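You operate a simulated robot arm through the tools that you are given. There is no shell and no other tool. Be economical: measure what you need, move in short steps, check, and stop when the job is done.

The job below is to be done with a simulated two-armed robot. You get a single attempt, and the scene is never put back.

## Task
Bag the blue roll, fit its disc and lot label, and push the bag to the stop.
Fine: push the blue disc home; the label bears the roll's lot number and goes on the disc.

Only the result counts: the job must be done as asked and must still hold three seconds after the hand-in. Knocking over, shifting, dropping, spilling or breaking anything else fails it.

## Robot
Two 7-joint arms with two-finger parallel grippers on one trunk, on a base that drives. Base frame: it is fixed to the floor where the robot stands at the start and does not move with it; the origin is under the middle of the robot, x ahead of it, y to its left, z up; the surface under the hand at the start is at about z = 0.8. Units: m, degrees, N and s.
The left shoulder is at the start at [0.05, 0.165, 1.105], the right one opposite. With the tool pointing down near the work surface each hand reaches from about 0.22 to 0.7 m from the robot's upright axis, wherever it stands, measured 20 degrees to its own side. Places, roughly: bag [0.7, 1.6, 0.8]; blue disc (13x13x5 cm) [0.5, 0, 0.8]; clear bag [0.75, 1.75, 0.75]; top of the blue disc [0.5, 0, 0.8]; white label [0.5, 1.25, 0.75]. Payload 3.91 kg a hand.
Tool frame (each hand has its own): the origin (TCP) lies between the finger pads and is the grasp point; the fingertips stand 0.03 m ahead of it; z points along the fingers, y is the line along which they close. Largest opening 0.11 m; finger width 0.02, thickness 0.01; the body of the gripper, 0.048 by 0.112 m, starts 0.055 m behind the TCP.
Orientation is that of the tool frame in the base frame, as a unit quaternion [x, y, z, w]. With the fingers straight down and closing along the base's y, the tool's x points along the base's -x, its y along +y and its z along -z.

## Interface
- The arms move only by the tool move_arm. It takes "left_deltas", "right_deltas" or both (then of equal length, played together; a hand with none holds still); each is a list of rows, each an object of numbers (a shift or turn left out is 0, a gripper value left out holds the last): "dx", "dy", "dz": the shift along the tool's x, y, z in m; "rx", "ry", "rz": the turn, a rotation vector about the tool's x, y, z in degrees; "grip": the gripper command, from -1 (fully open) to 1 (shut), values between in proportion. In form: [{"dx": .., "dy": .., "dz": .., "rx": .., "ry": .., "rz": .., "grip": ..}, ...]. A call has 1 to 20 rows; each row is the pose to reach, as a shift and turn from the pose commanded when the call began, along the tool's axes at that moment. A row lasts 0.2 s, in which the tool goes at most 0.05 m and 8.6 degrees; a call with a longer step from one row to the next is refused whole, and so is a gripper value outside its range. Where a pose cannot be reached the arm comes as near as it can. A force on the tool above 70 N (or 10 N above the force at the start of the call, whichever is more), or a blocked arm, ends the call early, and 0.2 s more pass. The fingers move at their own pace (about 0.045 m/s each) and stop on an object; they squeeze with about 45 N. The grip force told is the motor's: it shows also when the fingers shut on nothing. Time passes only in rows, and 0.2 s behind the last, so rows that repeat a pose let the fingers close. It gives the time, the measured TCP pose, the force on the tool (base axes), the opening and the grip force at its end, in the units of the frame above (readings bear some noise), with the torque about the TCP (base axes, N m) and any sound that the robot's microphone picked up.
- Cameras (640 x 400 px; columns grow to the right, rows downward): "scene" is now at [0.1263, 0.0018, 1.2921]; the picture's right is [0.04, -1.00, 0.00], its down [-0.48, -0.02, -0.88] and it looks along [0.88, 0.04, -0.48] (base axes); focal length 238 px, centre (320, 200). "left" rides on the left gripper at [0.072, -0.017, -0.103] in its tool frame; the picture's right is [0.23, 0.97, 0.00], its down [-0.76, 0.18, -0.62] and it looks along [-0.61, 0.14, 0.78] (tool axes); focal length 222 px, centre (320, 200). "right" rides on the right gripper at [0.072, 0.017, -0.103] in its tool frame; the picture's right is [-0.23, 0.97, 0.00], its down [-0.76, -0.18, -0.62] and it looks along [-0.61, -0.14, 0.78] (tool axes); focal length 222 px, centre (320, 200). There is no depth. A picture from a camera that has moved, and an enlarged one, comes with that camera's place and axes in the base frame and with its lens. The place of the scene camera against the robot may be out by one fixed shift of up to 0.018 m in any direction.
- snapshot(camera): a new picture of that camera. The clock stands still meanwhile.
- lift_body(by): slides the trunk up (or, below 0, down) by that many m; the arms and the scene camera ride with it, the base frame stays. It gives what a move gives, with no picture.
- base_move(legs): drives the robot by 1 to 6 legs, each [ahead, left, turn to the left] in m, m and degrees, along the robot's own axes; the way and the turn of a leg run together, so that a leg with both is an arc; at most 1.5 m and 180 degrees a leg. The arms and the cameras ride along, it lands a little off, and it stops where it bumps. It gives what a move gives.
- head_to(pan, tilt): turns the head with the scene camera to pan (to the left, within 80 degrees either way) and tilt (down, from -29 to 69), counted from straight ahead of the robot. It gives what a move gives.
- enlarge(camera, box): a new picture of the part [left, top, right, bottom] of that camera's present view, enlarged. The clock stands still meanwhile.
- sign_off(): hands the job in; it is judged then, once.

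Work in short steps. Places have to be worked out from the pictures, the camera data and where the tool is seen: move nearer, look again, correct. Check each grasp and each placing, and mend what went wrong. You have 120 turns and 88 pictures in all, those below and enlarged ones among them. Open the grippers and draw the arms clear of the work before you hand the job in, unless the task says otherwise; then end with one line.

The tools are called after "Emit:" as name(argument=value, ...) on one line, values as JSON. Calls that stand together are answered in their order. move_arm: Moves the arms, as the interface text tells. Its arguments: {"type":"object","properties":{"left_deltas":{"type":"array","items":{"type":"object","properties":{"dx":{"type":"number"},"dy":{"type":"number"},"dz":{"type":"number"},"rx":{"type":"number"},"ry":{"type":"number"},"rz":{"type":"number"},"grip":{"type":"number"}}}},"right_deltas":{"type":"array","items":{"type":"object","properties":{"dx":{"type":"number"},"dy":{"type":"number"},"dz":{"type":"number"},"rx":{"type":"number"},"ry":{"type":"number"},"rz":{"type":"number"},"grip":{"type":"number"}}}}},"required":[]} The other tools are called the same way: lift_body (by) slides the trunk up or down; base_move (legs) drives the base; head_to (pan, tilt) turns the head that bears the scene camera; snapshot (camera) takes a picture; enlarge (camera, box) takes an enlarged picture of a part of a camera's view; sign_off () hands the job in.

At the start:

```text
clock: 0.0
left_tcp_pos: [0.4492, 0.2305, 1.202]
left_tcp_rot: [-0.001, 1.0, 0.0, 0.0]
left_wrist_force: [-0.4, -1.0, -0.5]
left_wrist_torque: [0.0, 0.0, 0.04]
left_gripper_width: 0.1099
left_grip_force: 0.0
right_tcp_pos: [0.3798, -0.1686, 1.1451]
right_tcp_rot: [0.001, 1.0, 0.001, 0.0]
right_wrist_force: [-0.3, -0.4, 0.1]
right_wrist_torque: [0.02, -0.01, 0.0]
right_gripper_width: 0.1102
right_grip_force: 0.0
trunk travel left (down, up): [-0.325, 0.178]
robot x, y, heading: [0.0005, 0.0005, 0.1]
head pan, tilt: [2.6, 28.6]
```

scene: 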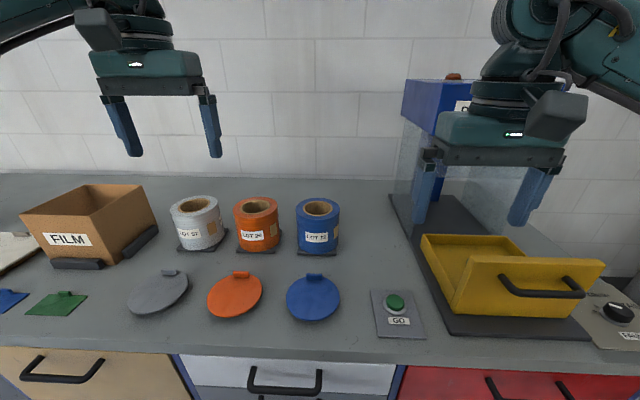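
right: 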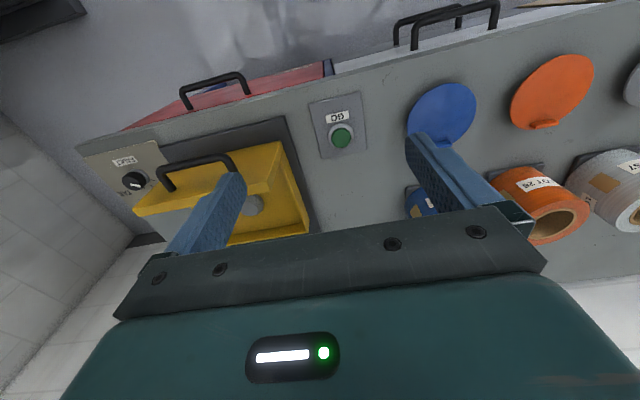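
left: 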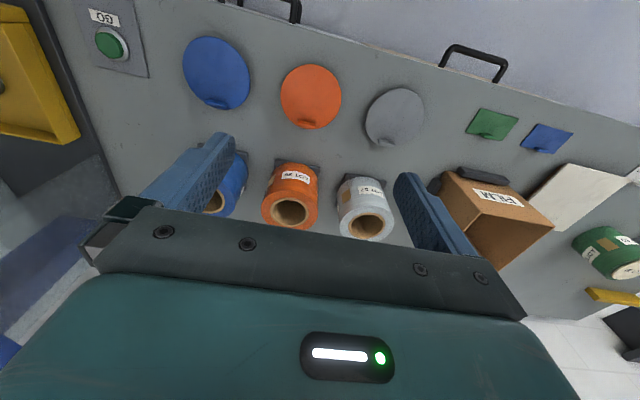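

The bench shows rolls, discs, a drawer device and a GO button. I read the blue roll's lot number and look left for the bag and labels.

Emit:
enlarge(camera="scene", box=[260, 180, 380, 340])

Emit:
head_to(pan=60, tilt=25)

Emit:
snapshot(camera="scene")

```text
2.50 times, centred on (320, 260) of scene
camera zoom: at [0.1263, 0.0018, 1.2921], right [0.04, -1.0, 0.0], down [-0.48, -0.02, -0.88], along [0.88, 0.04, -0.48], focal length 594 px, centre (320, 50)
```

zoom: 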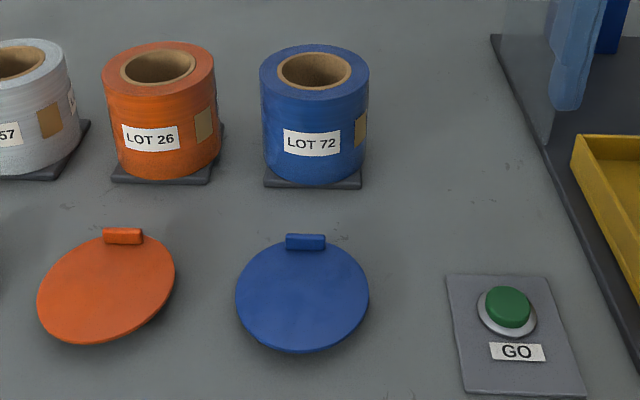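

```text
clock: 1.3
left_tcp_pos: [0.4504, 0.2304, 1.2011]
left_tcp_rot: [-0.001, 1.0, 0.0, 0.0]
left_wrist_force: [0.4, -0.3, -0.5]
left_wrist_torque: [-0.01, -0.01, -0.03]
left_gripper_width: 0.1098
left_grip_force: 0.1
right_tcp_pos: [0.3801, -0.1694, 1.1431]
right_tcp_rot: [0.0, 1.0, 0.0, 0.001]
right_wrist_force: [1.3, 0.1, -0.6]
right_wrist_torque: [0.01, 0.0, -0.01]
right_gripper_width: 0.1105
right_grip_force: 0.2
trunk travel left (down, up): [-0.325, 0.178]
robot x, y, heading: [-0.001, 0.0024, 0.1]
head pan, tilt: [60.0, 25.0]
```

```text
83 pictures are left
camera scene: at [0.0815, 0.0775, 1.2978], right [0.87, -0.5, 0.0], down [-0.21, -0.37, -0.91], along [0.45, 0.78, -0.42], focal length 238 px, centre (320, 200)
```

scene: 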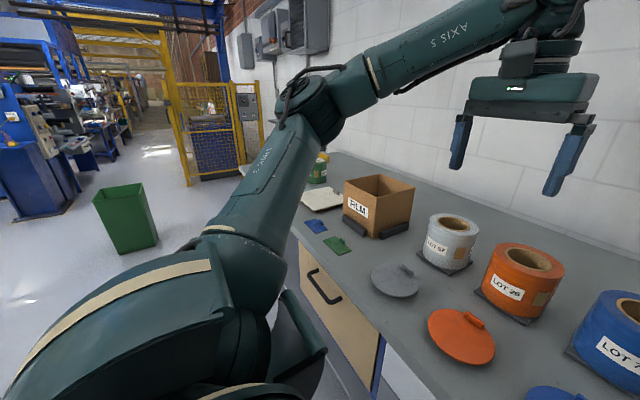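

The blue roll is LOT 72. I drive left along the bench to inspect the bag, labels and stop before committing to a plan.

Emit:
base_move(legs=[[0, 1.3, 0]])

Emit:
head_to(pan=10, tilt=32)

Emit:
snapshot(camera="scene")

Emit:
snapshot(camera="left")

```text
clock: 12.9
left_tcp_pos: [0.4714, 1.5247, 1.2023]
left_tcp_rot: [0.012, 1.0, 0.0, 0.001]
left_wrist_force: [0.1, -0.2, -0.8]
left_wrist_torque: [0.01, 0.01, 0.02]
left_gripper_width: 0.1101
left_grip_force: 0.0
right_tcp_pos: [0.3932, 1.1261, 1.1444]
right_tcp_rot: [0.015, 1.0, 0.001, 0.001]
right_wrist_force: [0.0, -1.0, 0.3]
right_wrist_torque: [0.01, 0.01, 0.02]
right_gripper_width: 0.1099
right_grip_force: 0.0
trunk travel left (down, up): [-0.325, 0.178]
robot x, y, heading: [0.0169, 1.3101, -1.5]
head pan, tilt: [60.0, 25.0]
```

```text
clock: 14.1
left_tcp_pos: [0.472, 1.5257, 1.2032]
left_tcp_rot: [0.012, 1.0, -0.001, -0.001]
left_wrist_force: [0.4, -0.3, 1.1]
left_wrist_torque: [0.05, 0.0, 0.01]
left_gripper_width: 0.1099
left_grip_force: 0.1
right_tcp_pos: [0.3922, 1.1265, 1.144]
right_tcp_rot: [0.014, 1.0, 0.0, 0.0]
right_wrist_force: [-0.9, 0.8, -0.9]
right_wrist_torque: [-0.03, 0.0, 0.0]
right_gripper_width: 0.1101
right_grip_force: 0.1
trunk travel left (down, up): [-0.325, 0.178]
robot x, y, heading: [0.016, 1.3067, -1.2]
head pan, tilt: [10.0, 32.0]
```

```text
82 pictures are left
camera scene: at [0.1408, 1.317, 1.2867], right [0.15, -0.99, 0.0], down [-0.52, -0.08, -0.85], along [0.84, 0.13, -0.53], focal length 238 px, centre (320, 200)
```

scene: 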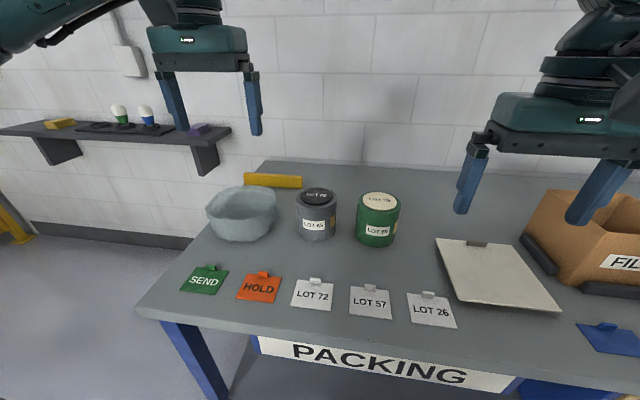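

```text
81 pictures are left
camera left: at [0.3995, 1.5099, 1.3069], right [-0.2, 0.98, 0.0], down [0.77, 0.16, 0.62], along [0.61, 0.13, -0.78], focal length 222 px, centre (320, 200)
```

left: 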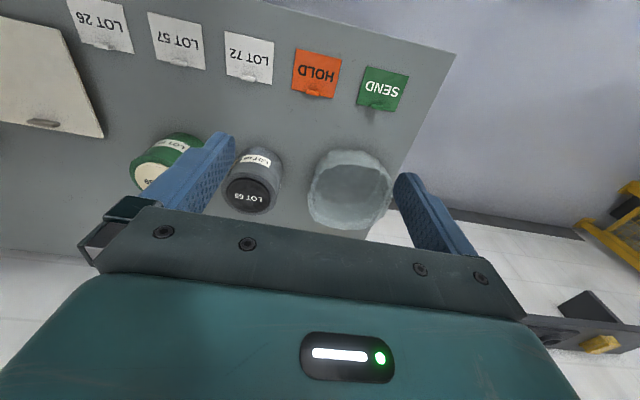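

The bag is an open clear pouch, the yellow bar behind is likely the stop, and two finished cylinders stand beside it. I look closer.

Emit:
enlarge(camera="scene", box=[180, 150, 430, 310])

Emit:
enlarge(camera="left", box=[130, 60, 410, 240])

```text
2.50 times, centred on (305, 230) of scene
camera zoom: at [0.1408, 1.317, 1.2867], right [0.15, -0.99, 0.0], down [-0.52, -0.08, -0.85], along [0.84, 0.13, -0.53], focal length 594 px, centre (358, 125)
```

zoom: 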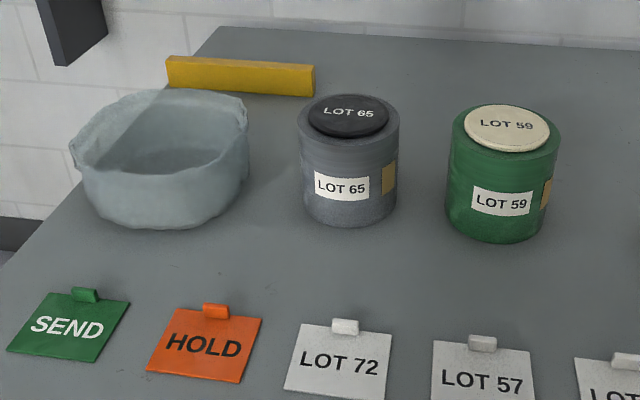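

```text
2.22 times, centred on (270, 150) of left
camera zoom: at [0.3995, 1.5099, 1.3069], right [-0.2, 0.98, 0.0], down [0.77, 0.16, 0.62], along [0.61, 0.13, -0.78], focal length 494 px, centre (431, 311)
```

zoom: 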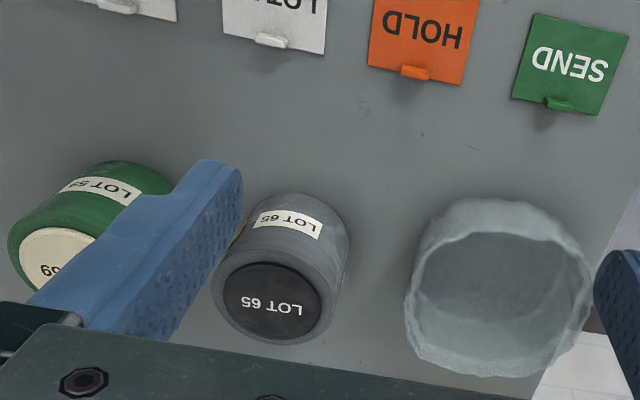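

The bag is at about (0.72, 1.66), the stop bar near x≈1.06, and LOT 72 at about (0.52, 1.40). I drive back near the blue roll (about (0.76, 0.04)) and look down to see the robot's clearance to the bench.

Emit:
base_move(legs=[[0, -1.45, 1.2]])

Emit:
head_to(pan=0, tilt=69)

Emit:
snapshot(camera="scene")

Emit:
snapshot(camera="left")

```text
clock: 27.0
left_tcp_pos: [0.4479, 0.0837, 1.2031]
left_tcp_rot: [-0.003, 1.0, 0.0, 0.0]
left_wrist_force: [0.5, 0.0, -1.1]
left_wrist_torque: [0.02, 0.0, 0.0]
left_gripper_width: 0.11
left_grip_force: 0.0
right_tcp_pos: [0.3818, -0.3147, 1.1443]
right_tcp_rot: [-0.002, 1.0, 0.001, -0.001]
right_wrist_force: [-0.1, 0.4, -0.4]
right_wrist_torque: [-0.03, 0.01, 0.0]
right_gripper_width: 0.11
right_grip_force: 0.0
trunk travel left (down, up): [-0.325, 0.178]
robot x, y, heading: [0.0034, -0.1498, 0.3]
head pan, tilt: [10.0, 32.0]
```

```text
clock: 28.1
left_tcp_pos: [0.4495, 0.0848, 1.2035]
left_tcp_rot: [-0.003, 1.0, 0.0, 0.0]
left_wrist_force: [0.4, -0.9, 0.1]
left_wrist_torque: [0.01, -0.01, -0.01]
left_gripper_width: 0.1098
left_grip_force: 0.0
right_tcp_pos: [0.3826, -0.3153, 1.144]
right_tcp_rot: [-0.001, 1.0, 0.001, 0.0]
right_wrist_force: [0.3, -0.8, 0.0]
right_wrist_torque: [0.01, -0.01, -0.01]
right_gripper_width: 0.1103
right_grip_force: 0.0
trunk travel left (down, up): [-0.325, 0.178]
robot x, y, heading: [-0.0004, -0.1465, 0.5]
head pan, tilt: [0.0, 68.8]
```

```text
78 pictures are left
camera scene: at [0.0928, -0.1491, 1.2384], right [0.0, -1.0, 0.0], down [-0.93, 0.0, -0.36], along [0.36, 0.0, -0.93], focal length 238 px, centre (320, 200)
```

scene: 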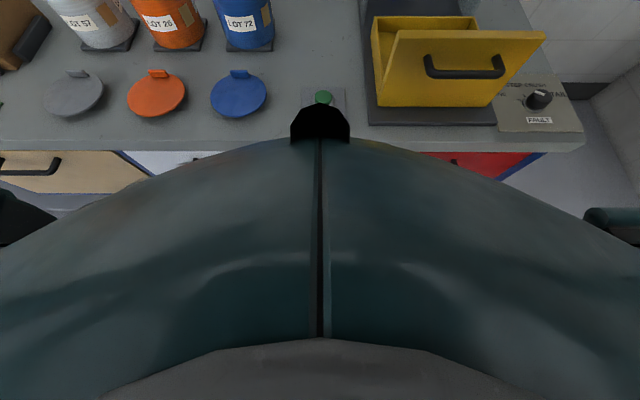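

```text
77 pictures are left
camera left: at [0.3777, 0.0676, 1.3069], right [-0.23, 0.97, 0.0], down [0.76, 0.18, 0.62], along [0.61, 0.14, -0.78], focal length 222 px, centre (320, 200)
```

left: 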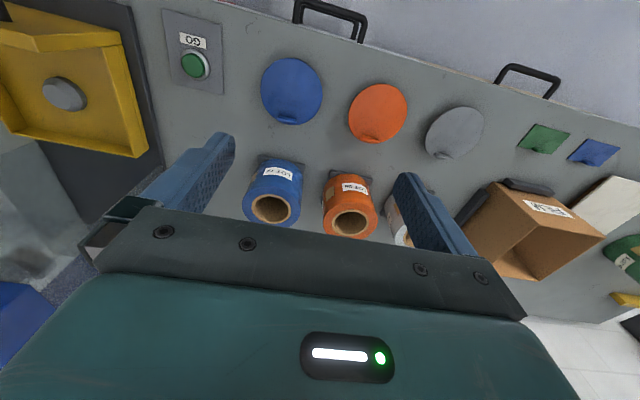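

Both cameras put the blue roll's top centre at about (0.754, 0.036, 0.90). I drive ahead 0.12 m and check it doesn't bump.

Emit:
base_move(legs=[[0.13, 0, 0]])

```text
clock: 29.4
left_tcp_pos: [0.5788, 0.0857, 1.2024]
left_tcp_rot: [-0.004, 1.0, 0.001, 0.0]
left_wrist_force: [0.4, -0.9, 0.8]
left_wrist_torque: [-0.03, 0.05, -0.03]
left_gripper_width: 0.1102
left_grip_force: 0.0
right_tcp_pos: [0.5132, -0.3131, 1.1424]
right_tcp_rot: [-0.002, 1.0, 0.002, -0.001]
right_wrist_force: [0.9, -0.7, -0.3]
right_wrist_torque: [0.0, 0.02, -0.01]
right_gripper_width: 0.1098
right_grip_force: 0.1
trunk travel left (down, up): [-0.325, 0.178]
robot x, y, heading: [0.1306, -0.1473, 0.4]
head pan, tilt: [0.0, 68.8]
```

No bump. I bring the left hand above the roll with fingers closing, stopping at z≈1.03 to look.

Emit:
move_arm(left_deltas=[{"dx": -0.03, "dy": -0.009, "dz": 0.028, "grip": 0.5}, {"dx": -0.06, "dy": -0.018, "dz": 0.056}, {"dx": -0.09, "dy": -0.026, "dz": 0.085}, {"dx": -0.12, "dy": -0.034, "dz": 0.113}, {"dx": -0.15, "dy": -0.042, "dz": 0.142}, {"dx": -0.175, "dy": -0.05, "dz": 0.17}, {"dx": -0.175, "dy": -0.05, "dz": 0.17}])

Emit:
snapshot(camera="left")

Emit:
head_to(pan=10, tilt=30)

Emit:
snapshot(camera="scene")

```text
clock: 30.9
left_tcp_pos: [0.7543, 0.0381, 1.0323]
left_tcp_rot: [-0.003, 1.0, 0.0, -0.001]
left_wrist_force: [-0.4, 0.5, 0.3]
left_wrist_torque: [0.01, -0.02, -0.01]
left_gripper_width: 0.0276
left_grip_force: 0.0
right_tcp_pos: [0.512, -0.3135, 1.1429]
right_tcp_rot: [-0.001, 1.0, 0.001, 0.0]
right_wrist_force: [-0.1, -0.9, -0.1]
right_wrist_torque: [0.02, -0.01, 0.04]
right_gripper_width: 0.11
right_grip_force: 0.1
trunk travel left (down, up): [-0.325, 0.178]
robot x, y, heading: [0.1319, -0.1452, 0.4]
head pan, tilt: [0.0, 68.8]
```

```text
76 pictures are left
camera left: at [0.6829, 0.0204, 1.1364], right [-0.23, 0.97, 0.0], down [0.76, 0.18, 0.62], along [0.61, 0.14, -0.78], focal length 222 px, centre (320, 200)
```

left: 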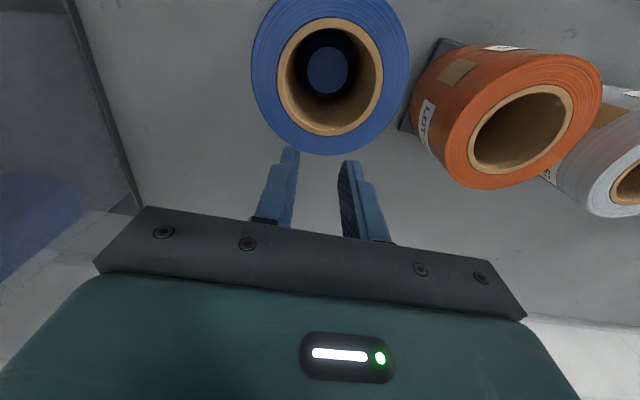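

```text
clock: 32.0
left_tcp_pos: [0.7549, 0.0377, 1.0329]
left_tcp_rot: [-0.003, 1.0, 0.0, 0.0]
left_wrist_force: [-0.4, 0.1, -0.1]
left_wrist_torque: [0.0, 0.02, -0.02]
left_gripper_width: 0.0274
left_grip_force: 0.1
right_tcp_pos: [0.513, -0.3141, 1.1432]
right_tcp_rot: [-0.001, 1.0, 0.002, 0.0]
right_wrist_force: [0.4, -0.7, -0.1]
right_wrist_torque: [0.0, -0.01, -0.01]
right_gripper_width: 0.1098
right_grip_force: 0.1
trunk travel left (down, up): [-0.325, 0.178]
robot x, y, heading: [0.131, -0.1481, 0.2]
head pan, tilt: [10.0, 30.0]
```

```text
75 pictures are left
camera scene: at [0.2557, -0.1325, 1.2898], right [0.18, -0.98, 0.0], down [-0.49, -0.09, -0.87], along [0.85, 0.15, -0.5], focal length 238 px, centre (320, 200)
```

scene: 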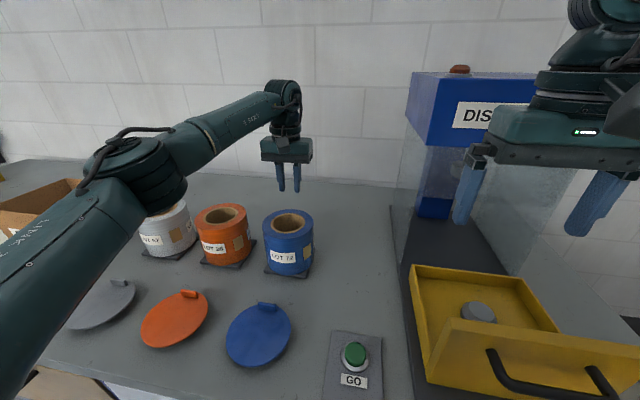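

Triangulating both wrist views gives roll top z≈0.94, centre ≈(0.715, 0.036), diameter ≈0.126 (wider than the gripper), core hole ≈0.067. I plan to grip it from within the core by opening the fingers; I move over the hole and look again.

Emit:
move_arm(left_deltas=[{"dx": 0.02, "dy": -0.001, "grip": 0.6}, {"dx": 0.04, "dy": -0.002, "dz": 0.01}, {"dx": 0.04, "dy": -0.002, "dz": 0.02}])

Emit:
snapshot(camera="left")

Emit:
enlarge(camera="scene", box=[220, 120, 380, 380])

```text
clock: 32.8
left_tcp_pos: [0.715, 0.0348, 1.0122]
left_tcp_rot: [-0.003, 1.0, 0.001, 0.0]
left_wrist_force: [-0.2, 0.1, 0.4]
left_wrist_torque: [-0.01, 0.02, -0.02]
left_gripper_width: 0.0222
left_grip_force: 0.2
right_tcp_pos: [0.5129, -0.3138, 1.1434]
right_tcp_rot: [-0.001, 1.0, 0.0, 0.0]
right_wrist_force: [-0.4, 0.1, -0.1]
right_wrist_torque: [0.01, 0.04, -0.01]
right_gripper_width: 0.1099
right_grip_force: 0.1
trunk travel left (down, up): [-0.325, 0.178]
robot x, y, heading: [0.1298, -0.1451, 0.3]
head pan, tilt: [10.0, 30.0]
```

```text
74 pictures are left
camera left: at [0.6431, 0.0177, 1.116], right [-0.23, 0.97, 0.0], down [0.76, 0.18, 0.62], along [0.61, 0.14, -0.78], focal length 222 px, centre (320, 200)
```

left: 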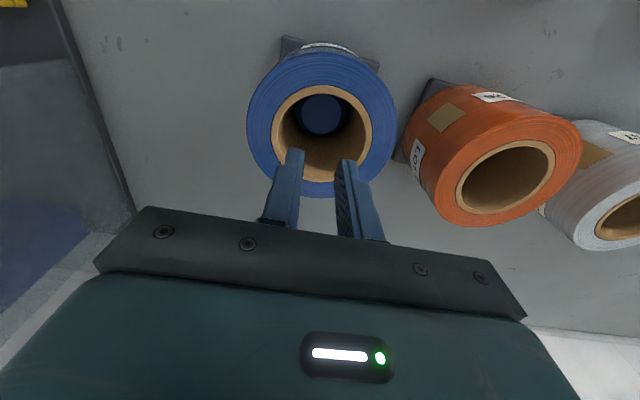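

```text
1.54 times, centred on (300, 250) of scene
camera zoom: at [0.2558, -0.1325, 1.2898], right [0.18, -0.98, 0.0], down [-0.49, -0.09, -0.87], along [0.85, 0.15, -0.5], focal length 366 px, centre (351, 123)
```

zoom: 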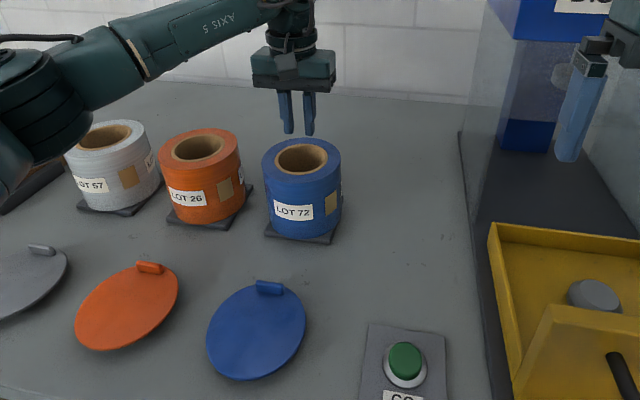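

The hole centre fits (0.715, 0.035, 0.93) in all three views. I lower the closed fingers into the core to TCP z≈0.905, watching force.

Emit:
move_arm(left_deltas=[{"dz": 0.03}, {"dz": 0.06}, {"dz": 0.085}, {"dz": 0.107}, {"dz": 0.107}])

Emit:
snapshot(camera="left")

```text
clock: 34.0
left_tcp_pos: [0.7155, 0.0334, 0.9038]
left_tcp_rot: [-0.004, 1.0, 0.0, 0.0]
left_wrist_force: [-1.0, -0.1, -0.2]
left_wrist_torque: [0.0, -0.02, -0.01]
left_gripper_width: 0.022
left_grip_force: 0.0
right_tcp_pos: [0.5122, -0.3138, 1.1433]
right_tcp_rot: [-0.002, 1.0, 0.001, 0.001]
right_wrist_force: [-0.1, 0.0, -0.3]
right_wrist_torque: [0.03, -0.02, 0.03]
right_gripper_width: 0.11
right_grip_force: 0.2
trunk travel left (down, up): [-0.325, 0.178]
robot x, y, heading: [0.1305, -0.1461, -0.2]
head pan, tilt: [10.0, 30.0]
```

```text
72 pictures are left
camera left: at [0.6436, 0.0165, 1.0088], right [-0.23, 0.97, 0.0], down [0.76, 0.18, 0.62], along [0.61, 0.14, -0.78], focal length 222 px, centre (320, 200)
```

left: 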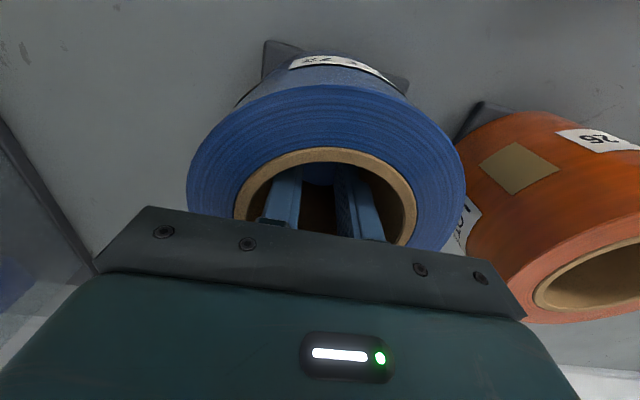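

The fingers are inside the core without contact. Now I open them against the core wall and see whether they stall and press.

Emit:
move_arm(left_deltas=[{"grip": -0.2}, {"grip": -0.4}, {"grip": -1}, {"grip": -1}, {"grip": -1}])

```text
clock: 35.2
left_tcp_pos: [0.7152, 0.0343, 0.9047]
left_tcp_rot: [-0.004, 1.0, 0.0, 0.0]
left_wrist_force: [1.9, 1.3, -5.1]
left_wrist_torque: [-0.02, 0.02, 0.0]
left_gripper_width: 0.0415
left_grip_force: 0.0
right_tcp_pos: [0.5124, -0.3131, 1.1441]
right_tcp_rot: [-0.002, 1.0, 0.001, 0.001]
right_wrist_force: [-0.1, -0.4, 0.3]
right_wrist_torque: [0.02, 0.0, 0.0]
right_gripper_width: 0.1099
right_grip_force: 0.0
trunk travel left (down, up): [-0.325, 0.178]
robot x, y, heading: [0.1308, -0.146, 0.4]
head pan, tilt: [10.0, 30.0]
```

Fingers stalled at 0.0415, pressing the core. I try a small lift.

Emit:
move_arm(left_deltas=[{"dz": -0.01}, {"dz": -0.02}, {"dz": -0.03}, {"dz": -0.03}, {"dz": -0.03}])

Emit:
enlarge(camera="scene", box=[220, 120, 380, 300])

```text
clock: 36.4
left_tcp_pos: [0.7166, 0.0352, 0.9346]
left_tcp_rot: [-0.003, 1.0, 0.0, -0.001]
left_wrist_force: [-0.6, 0.1, -8.0]
left_wrist_torque: [0.02, -0.01, 0.0]
left_gripper_width: 0.0421
left_grip_force: 0.1
right_tcp_pos: [0.5126, -0.3141, 1.1433]
right_tcp_rot: [-0.002, 1.0, 0.002, 0.0]
right_wrist_force: [0.5, -0.2, 0.3]
right_wrist_torque: [0.03, 0.01, 0.02]
right_gripper_width: 0.1102
right_grip_force: 0.1
trunk travel left (down, up): [-0.325, 0.178]
robot x, y, heading: [0.1292, -0.1498, 0.3]
head pan, tilt: [10.0, 30.0]
```

```text
2.22 times, centred on (300, 210) of scene
camera zoom: at [0.2565, -0.1323, 1.2897], right [0.18, -0.98, 0.0], down [-0.49, -0.09, -0.87], along [0.85, 0.15, -0.5], focal length 528 px, centre (364, 178)
```

zoom: 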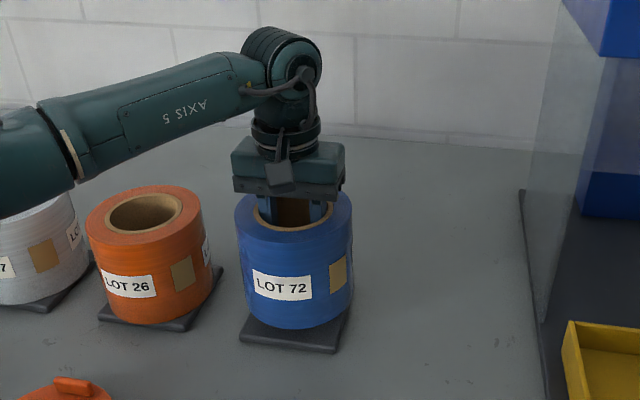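

The roll is lifted (about 0.8 kg), securely held from inside. I raise it further and draw it back, slowly.

Emit:
move_arm(left_deltas=[{"dz": -0.02}, {"dz": -0.045}, {"dz": -0.07}, {"dz": -0.095}, {"dz": -0.12}, {"dz": -0.145}, {"dz": -0.17}, {"dz": -0.195}, {"dz": -0.22}, {"dz": -0.245, "dx": 0.01}, {"dz": -0.26, "dx": 0.03}, {"dz": -0.265, "dx": 0.055}, {"dz": -0.265, "dx": 0.08}, {"dz": -0.265, "dx": 0.105}, {"dz": -0.265, "dx": 0.125}, {"dz": -0.265, "dx": 0.125}])

Emit:
snapshot(camera="left")

```text
clock: 39.8
left_tcp_pos: [0.591, 0.0351, 1.2028]
left_tcp_rot: [-0.004, 1.0, 0.0, -0.001]
left_wrist_force: [-0.1, 0.8, -9.0]
left_wrist_torque: [-0.01, -0.02, -0.02]
left_gripper_width: 0.0437
left_grip_force: 0.1
right_tcp_pos: [0.5127, -0.3132, 1.1431]
right_tcp_rot: [-0.002, 1.0, 0.001, 0.0]
right_wrist_force: [0.4, 0.6, 0.5]
right_wrist_torque: [-0.03, -0.01, 0.01]
right_gripper_width: 0.11
right_grip_force: 0.1
trunk travel left (down, up): [-0.325, 0.178]
robot x, y, heading: [0.1294, -0.1489, 0.2]
head pan, tilt: [10.0, 30.0]
```

```text
70 pictures are left
camera left: at [0.5195, 0.017, 1.3061], right [-0.23, 0.97, 0.0], down [0.76, 0.18, 0.62], along [0.61, 0.14, -0.78], focal length 222 px, centre (320, 200)
```

left: 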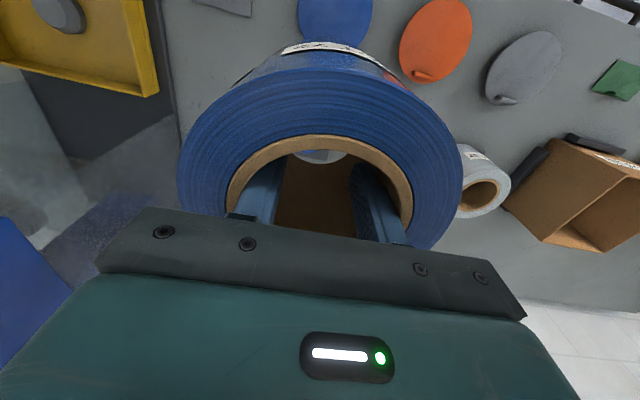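

Roll holds (9 N). I drive left along the bench toward the bag, in two legs.

Emit:
base_move(legs=[[0, 0.8, 0], [0, 0.8, 0]])

Emit:
snapshot(camera="left")

Emit:
snapshot(camera="scene")

```text
clock: 54.4
left_tcp_pos: [0.6047, 1.6462, 1.2015]
left_tcp_rot: [0.011, 1.0, -0.001, 0.0]
left_wrist_force: [-0.1, 1.3, -9.1]
left_wrist_torque: [-0.01, 0.05, -0.05]
left_gripper_width: 0.0438
left_grip_force: 0.0
right_tcp_pos: [0.5168, 1.2993, 1.143]
right_tcp_rot: [0.011, 1.0, 0.001, 0.0]
right_wrist_force: [-0.6, -1.1, 0.2]
right_wrist_torque: [0.01, 0.0, 0.01]
right_gripper_width: 0.1098
right_grip_force: 0.0
trunk travel left (down, up): [-0.325, 0.178]
robot x, y, heading: [0.1407, 1.4738, -1.5]
head pan, tilt: [10.0, 30.0]
```

```text
69 pictures are left
camera left: at [0.5329, 1.6299, 1.3061], right [-0.21, 0.98, 0.0], down [0.77, 0.16, 0.62], along [0.61, 0.13, -0.78], focal length 222 px, centre (320, 200)
```

left: 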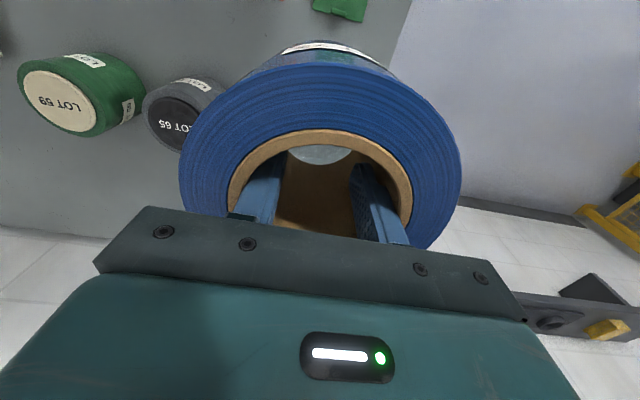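

```text
68 pictures are left
camera scene: at [0.2658, 1.4877, 1.2897], right [0.15, -0.99, 0.0], down [-0.49, -0.08, -0.87], along [0.86, 0.13, -0.5], focal length 238 px, centre (320, 200)
```

scene: 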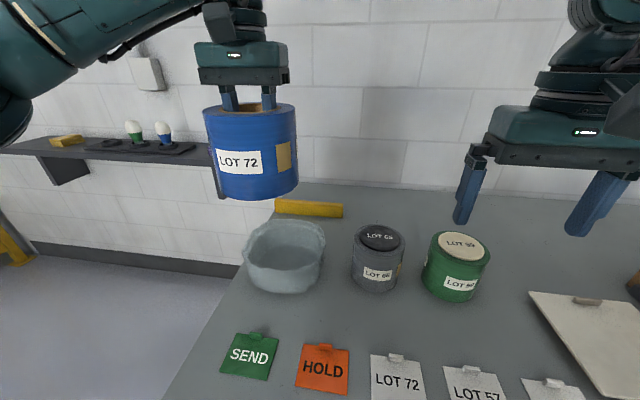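

I zoom on the bag to fix its centre relative to the hanging roll.

Emit:
enlarge(camera="scene", box=[180, 80, 370, 310])

```text
1.74 times, centred on (275, 195) of scene
camera zoom: at [0.2658, 1.4877, 1.2897], right [0.15, -0.99, 0.0], down [-0.49, -0.08, -0.87], along [0.86, 0.13, -0.5], focal length 413 px, centre (398, 209)
```

zoom: 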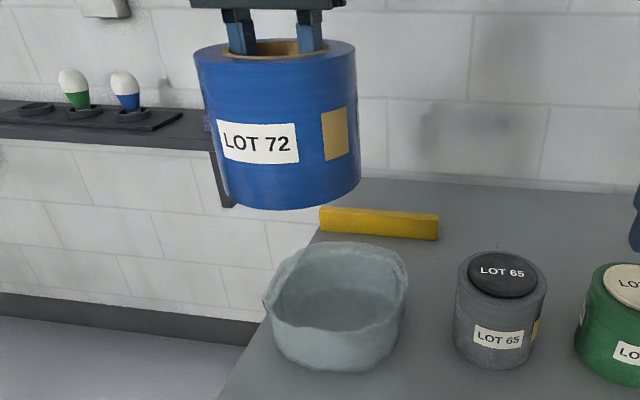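

Scene estimates of the bag depth disagree somewhat; the right wrist camera should also see the bag, so I take that view.

Emit:
snapshot(camera="right")

```text
66 pictures are left
camera right: at [0.4453, 1.3165, 1.2473], right [0.25, 0.97, 0.0], down [0.76, -0.2, 0.62], along [0.6, -0.15, -0.78], focal length 222 px, centre (320, 200)
```

right: 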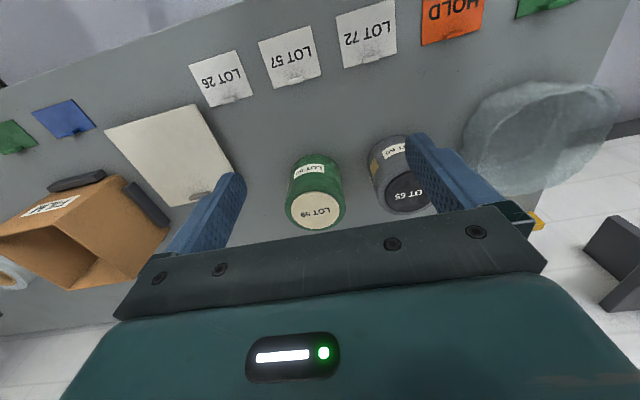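

I shift the right hand 0.13 m left (still ~0.1 m clear of the roll) for a more central view of the bag.

Emit:
move_arm(right_deltas=[{"dy": 0.04}, {"dy": 0.08}, {"dy": 0.11, "dx": 0.02}, {"dy": 0.13, "dx": 0.03}, {"dy": 0.13, "dx": 0.03}])

Emit:
snapshot(camera="right")

```text
clock: 55.6
left_tcp_pos: [0.6039, 1.6455, 1.2025]
left_tcp_rot: [0.01, 1.0, -0.001, -0.001]
left_wrist_force: [-1.0, -0.1, -8.6]
left_wrist_torque: [0.01, 0.04, -0.01]
left_gripper_width: 0.0439
left_grip_force: 0.1
right_tcp_pos: [0.4906, 1.4306, 1.1443]
right_tcp_rot: [0.011, 1.0, 0.001, 0.0]
right_wrist_force: [0.3, 0.3, 1.0]
right_wrist_torque: [-0.03, 0.01, -0.01]
right_gripper_width: 0.1098
right_grip_force: 0.0
trunk travel left (down, up): [-0.325, 0.178]
robot x, y, heading: [0.1374, 1.4772, -1.0]
head pan, tilt: [10.0, 30.0]
```

```text
65 pictures are left
camera right: at [0.4173, 1.4476, 1.2483], right [0.25, 0.97, 0.0], down [0.76, -0.2, 0.62], along [0.6, -0.15, -0.78], focal length 222 px, centre (320, 200)
```

right: 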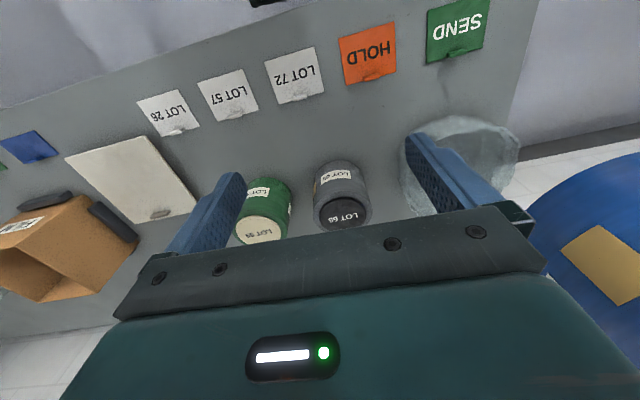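

The open finger hides the bag; I shut the right gripper for a clear view.

Emit:
move_arm(right_deltas=[{"grip": 1}, {"grip": 1}, {"grip": 1}, {"grip": 1}, {"grip": 1}, {"grip": 1}])

Emit:
enlarge(camera="right", box=[300, 60, 560, 240])

```text
clock: 57.0
left_tcp_pos: [0.6045, 1.6447, 1.2018]
left_tcp_rot: [0.011, 1.0, -0.001, -0.001]
left_wrist_force: [0.1, -0.5, -8.3]
left_wrist_torque: [-0.02, 0.03, 0.0]
left_gripper_width: 0.0437
left_grip_force: 0.0
right_tcp_pos: [0.4899, 1.4302, 1.1454]
right_tcp_rot: [0.011, 1.0, 0.001, 0.0]
right_wrist_force: [-0.8, 0.0, 0.0]
right_wrist_torque: [-0.01, -0.03, 0.04]
right_gripper_width: 0.0
right_grip_force: 13.7
trunk travel left (down, up): [-0.325, 0.178]
robot x, y, heading: [0.1396, 1.4765, -1.2]
head pan, tilt: [10.0, 30.0]
```

```text
2.22 times, centred on (430, 150) of right
camera zoom: at [0.4175, 1.4475, 1.2482], right [0.25, 0.97, 0.0], down [0.76, -0.2, 0.62], along [0.6, -0.15, -0.78], focal length 494 px, centre (76, 311)
```

zoom: 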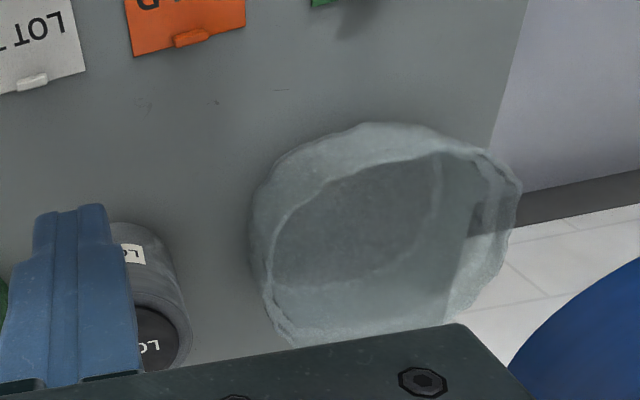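

The bag is wide (~0.2 m+), centre ≈(0.722, 1.668) by the wrist cameras. I move the roll above it and take a look from the wrist and scene.

Emit:
move_arm(left_deltas=[{"dx": -0.025, "dy": 0.005}, {"dx": -0.05, "dy": 0.011}, {"dx": -0.075, "dy": 0.016, "dz": 0.01}, {"dx": -0.1, "dy": 0.021, "dz": 0.03}, {"dx": -0.1175, "dy": 0.025, "dz": 0.055}, {"dx": -0.1175, "dy": 0.025, "dz": 0.08}, {"dx": -0.1175, "dy": 0.025, "dz": 0.1}, {"dx": -0.1175, "dy": 0.025, "dz": 0.1}])

Emit:
snapshot(camera="left")

Emit:
enlarge(camera="scene", box=[180, 80, 370, 310])

Emit:
enlarge(camera="right", box=[300, 60, 640, 260])

```text
clock: 58.8
left_tcp_pos: [0.7229, 1.6684, 1.1]
left_tcp_rot: [0.011, 1.0, -0.002, -0.001]
left_wrist_force: [0.6, -0.3, -9.5]
left_wrist_torque: [-0.02, 0.02, -0.01]
left_gripper_width: 0.0434
left_grip_force: 0.0
right_tcp_pos: [0.4904, 1.4303, 1.1453]
right_tcp_rot: [0.012, 1.0, 0.0, 0.0]
right_wrist_force: [1.4, 0.3, -0.1]
right_wrist_torque: [0.01, 0.0, -0.02]
right_gripper_width: 0.0
right_grip_force: 37.7
trunk travel left (down, up): [-0.325, 0.178]
robot x, y, heading: [0.1406, 1.4758, -1.4]
head pan, tilt: [10.0, 30.0]
```

```text
63 pictures are left
camera left: at [0.6507, 1.653, 1.2041], right [-0.21, 0.98, 0.0], down [0.77, 0.16, 0.62], along [0.61, 0.13, -0.78], focal length 222 px, centre (320, 200)
```

left: 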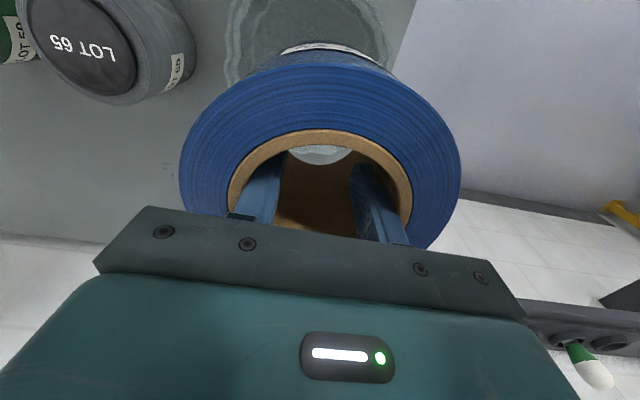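

```text
1.74 times, centred on (275, 195) of scene
camera zoom: at [0.2658, 1.4876, 1.2898], right [0.15, -0.99, 0.0], down [-0.49, -0.08, -0.87], along [0.86, 0.13, -0.5], focal length 413 px, centre (398, 209)
```

zoom: 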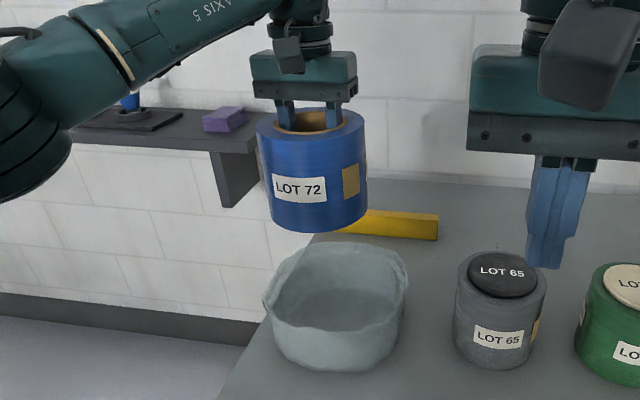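

```text
1.88 times, centred on (470, 160) of right
camera zoom: at [0.4175, 1.4475, 1.2482], right [0.25, 0.97, 0.0], down [0.76, -0.2, 0.62], along [0.6, -0.15, -0.78], focal length 418 px, centre (38, 275)
```

zoom: 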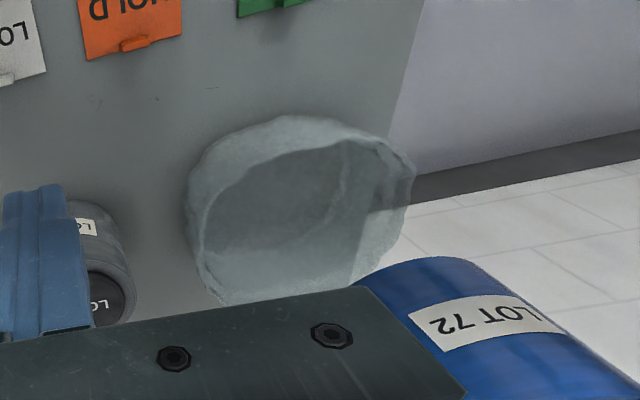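

The bag centre appears about 1.2 cm to the right (y≈1.656), x≈0.718. I correct and lower until the roll's bottom is just above the rim, then check.

Emit:
move_arm(left_deltas=[{"dx": 0.004, "dy": -0.012, "dz": 0.02}, {"dx": 0.004, "dy": -0.012, "dz": 0.05}, {"dx": 0.004, "dy": -0.012, "dz": 0.08}, {"dx": 0.004, "dy": -0.012, "dz": 0.11}, {"dx": 0.004, "dy": -0.012, "dz": 0.11}])

Emit:
snapshot(camera="left")

Emit:
enlarge(camera="scene", box=[180, 120, 370, 310])

```text
clock: 60.0
left_tcp_pos: [0.7203, 1.6557, 0.9937]
left_tcp_rot: [0.01, 1.0, -0.001, 0.0]
left_wrist_force: [-0.4, 0.7, -9.7]
left_wrist_torque: [-0.01, -0.01, -0.01]
left_gripper_width: 0.0435
left_grip_force: 0.1
right_tcp_pos: [0.4897, 1.4292, 1.1437]
right_tcp_rot: [0.012, 1.0, 0.001, 0.001]
right_wrist_force: [0.0, -1.0, -0.3]
right_wrist_torque: [0.04, 0.0, 0.01]
right_gripper_width: 0.0
right_grip_force: 38.0
trunk travel left (down, up): [-0.325, 0.178]
robot x, y, heading: [0.1416, 1.4752, -1.4]
head pan, tilt: [10.0, 30.0]
```

```text
60 pictures are left
camera left: at [0.6489, 1.6406, 1.0974], right [-0.21, 0.98, 0.0], down [0.77, 0.16, 0.62], along [0.61, 0.13, -0.78], focal length 222 px, centre (320, 200)
```

left: 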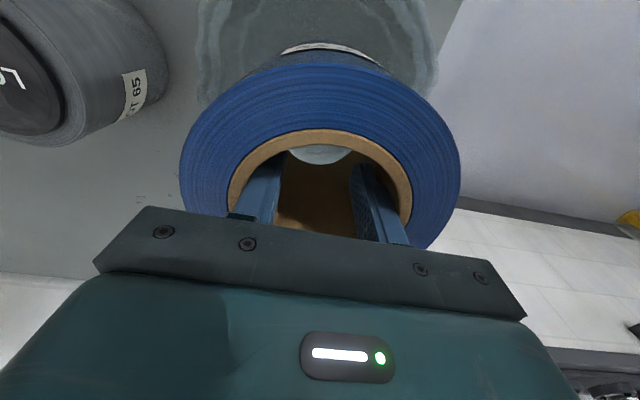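

```text
2.11 times, centred on (275, 215) of scene
camera zoom: at [0.2658, 1.4876, 1.2898], right [0.15, -0.99, 0.0], down [-0.49, -0.08, -0.87], along [0.86, 0.13, -0.5], focal length 500 px, centre (415, 168)
```

zoom: 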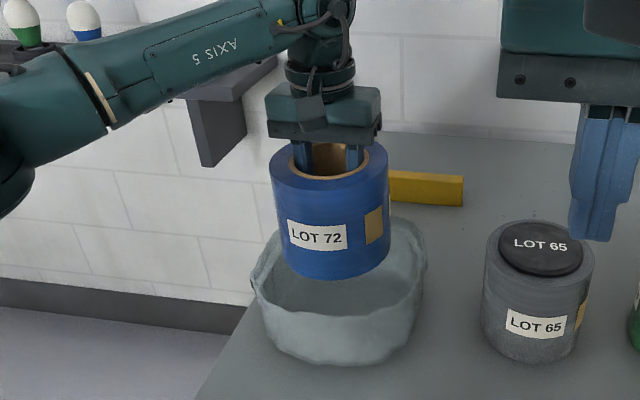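

Roll is centred over the bag. I lower it in small steps to the bag floor.

Emit:
move_arm(left_deltas=[{"dz": 0.02}, {"dz": 0.04}, {"dz": 0.06}, {"dz": 0.075}, {"dz": 0.082}, {"dz": 0.088}, {"dz": 0.088}])

Emit:
snapshot(camera="left")

Emit:
enlarge(camera="scene", box=[180, 120, 370, 310])

```text
clock: 61.6
left_tcp_pos: [0.7182, 1.656, 0.9038]
left_tcp_rot: [0.011, 1.0, 0.0, -0.001]
left_wrist_force: [0.4, 0.7, -8.6]
left_wrist_torque: [0.01, 0.01, -0.03]
left_gripper_width: 0.0434
left_grip_force: 0.2
right_tcp_pos: [0.4905, 1.4296, 1.1436]
right_tcp_rot: [0.012, 1.0, 0.001, 0.0]
right_wrist_force: [-0.2, 0.0, -0.3]
right_wrist_torque: [-0.01, 0.0, 0.01]
right_gripper_width: 0.0
right_grip_force: 37.4
trunk travel left (down, up): [-0.325, 0.178]
robot x, y, heading: [0.1378, 1.4775, -1.0]
head pan, tilt: [10.0, 30.0]
```

```text
58 pictures are left
camera left: at [0.647, 1.6406, 1.008], right [-0.21, 0.98, 0.0], down [0.77, 0.16, 0.62], along [0.61, 0.13, -0.78], focal length 222 px, centre (320, 200)
```

left: 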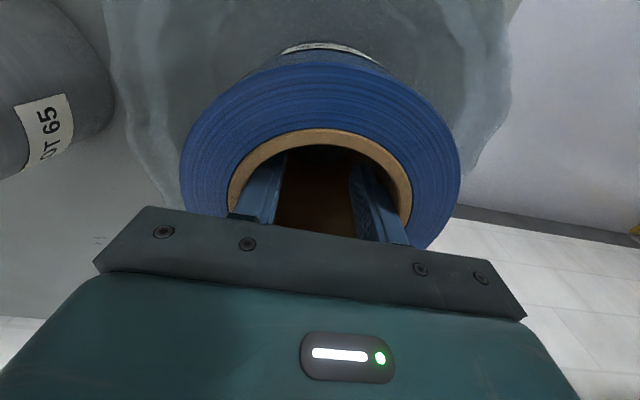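

```text
2.11 times, centred on (275, 215) of scene
camera zoom: at [0.2659, 1.4876, 1.2897], right [0.15, -0.99, 0.0], down [-0.49, -0.08, -0.87], along [0.86, 0.13, -0.5], focal length 500 px, centre (415, 168)
```

zoom: 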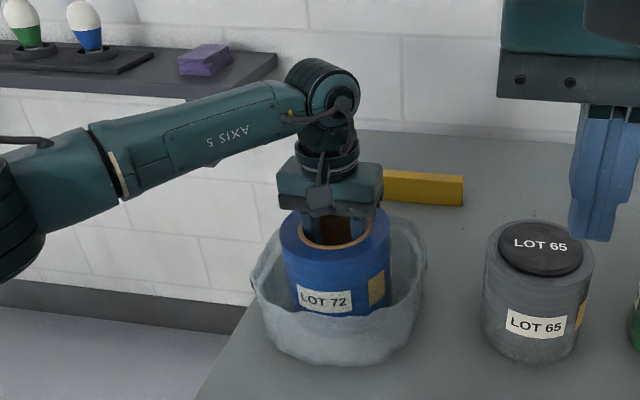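

The roll is in the bag but still hanging (8.6 N). I lower on in small increments.

Emit:
move_arm(left_deltas=[{"dz": 0.005}, {"dz": 0.01}, {"dz": 0.015}, {"dz": 0.015}])

```text
clock: 62.6
left_tcp_pos: [0.7181, 1.6556, 0.9009]
left_tcp_rot: [0.009, 1.0, -0.002, 0.01]
left_wrist_force: [3.0, 9.5, 47.5]
left_wrist_torque: [0.18, 0.24, 0.01]
left_gripper_width: 0.0438
left_grip_force: 0.0
right_tcp_pos: [0.4847, 1.4299, 1.1462]
right_tcp_rot: [0.011, 1.0, 0.0, 0.003]
right_wrist_force: [1.0, 0.7, 0.3]
right_wrist_torque: [0.02, -0.02, 0.0]
right_gripper_width: 0.0001
right_grip_force: 37.8
trunk travel left (down, up): [-0.325, 0.178]
robot x, y, heading: [0.1397, 1.4782, -1.3]
head pan, tilt: [10.0, 30.0]
```

Contact with 47 N: it was seated almost at once. I relax the push and then narrow the fingers to release.

Emit:
move_arm(left_deltas=[{"dz": -0.006}, {"dz": -0.011}, {"dz": -0.011, "grip": 0.2}, {"dz": -0.011, "grip": 0.6}, {"dz": -0.011, "grip": 0.6}, {"dz": -0.011, "grip": 0.6}])

```text
clock: 64.0
left_tcp_pos: [0.7183, 1.6561, 0.9009]
left_tcp_rot: [0.01, 1.0, 0.0, 0.0]
left_wrist_force: [0.6, -0.4, -0.9]
left_wrist_torque: [0.01, -0.03, -0.02]
left_gripper_width: 0.0222
left_grip_force: 0.1
right_tcp_pos: [0.4888, 1.4295, 1.1441]
right_tcp_rot: [0.012, 1.0, 0.001, 0.0]
right_wrist_force: [1.0, 0.0, 0.1]
right_wrist_torque: [-0.01, 0.02, -0.01]
right_gripper_width: 0.0001
right_grip_force: 37.3
trunk travel left (down, up): [-0.325, 0.178]
robot x, y, heading: [0.1389, 1.4781, -1.1]
head pan, tilt: [10.0, 30.0]
```

Released with no load. I raise the hand straight up, draw it back, and look at the roll in the bag.

Emit:
move_arm(left_deltas=[{"dz": -0.03}, {"dz": -0.07}, {"dz": -0.11}, {"dz": -0.15}, {"dz": -0.19}, {"dz": -0.23}, {"dz": -0.27}, {"dz": -0.3, "dx": 0.03}, {"dz": -0.3, "dx": 0.07}, {"dz": -0.3, "dx": 0.11}, {"dz": -0.3, "dx": 0.15}, {"dz": -0.3, "dx": 0.15}])

Emit:
snapshot(camera="left")

Emit:
enlarge(camera="scene", box=[180, 120, 370, 310])

```text
clock: 66.6
left_tcp_pos: [0.5655, 1.6592, 1.2009]
left_tcp_rot: [0.009, 1.0, 0.0, 0.0]
left_wrist_force: [0.2, -0.6, 0.9]
left_wrist_torque: [-0.01, 0.0, 0.0]
left_gripper_width: 0.0221
left_grip_force: 0.2
right_tcp_pos: [0.4891, 1.4299, 1.145]
right_tcp_rot: [0.012, 1.0, 0.001, 0.0]
right_wrist_force: [0.0, -0.1, -1.3]
right_wrist_torque: [0.06, -0.02, 0.01]
right_gripper_width: 0.0
right_grip_force: 37.8
trunk travel left (down, up): [-0.325, 0.178]
robot x, y, heading: [0.1427, 1.4743, -1.2]
head pan, tilt: [10.0, 30.0]
```

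```text
56 pictures are left
camera left: at [0.4935, 1.6436, 1.305], right [-0.21, 0.98, 0.0], down [0.77, 0.16, 0.62], along [0.61, 0.13, -0.78], focal length 222 px, centre (320, 200)
```

left: 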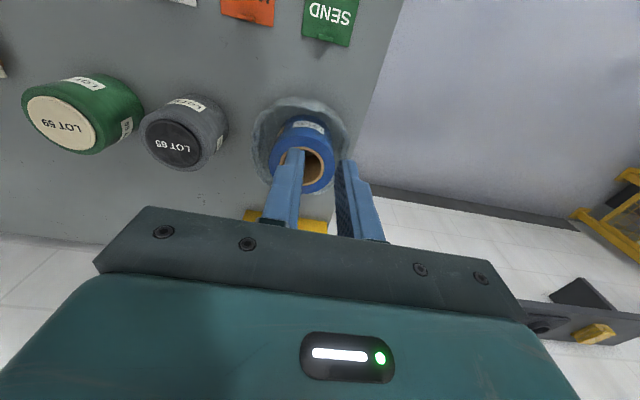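

```text
2.11 times, centred on (275, 215) of scene
camera zoom: at [0.2653, 1.4873, 1.2898], right [0.15, -0.99, 0.0], down [-0.49, -0.08, -0.87], along [0.86, 0.13, -0.5], focal length 500 px, centre (415, 168)
```

zoom: 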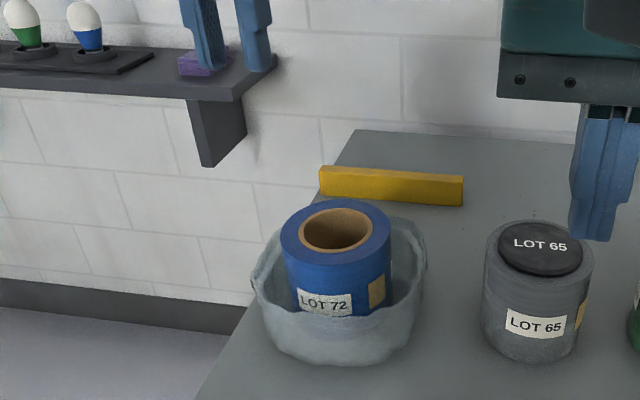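

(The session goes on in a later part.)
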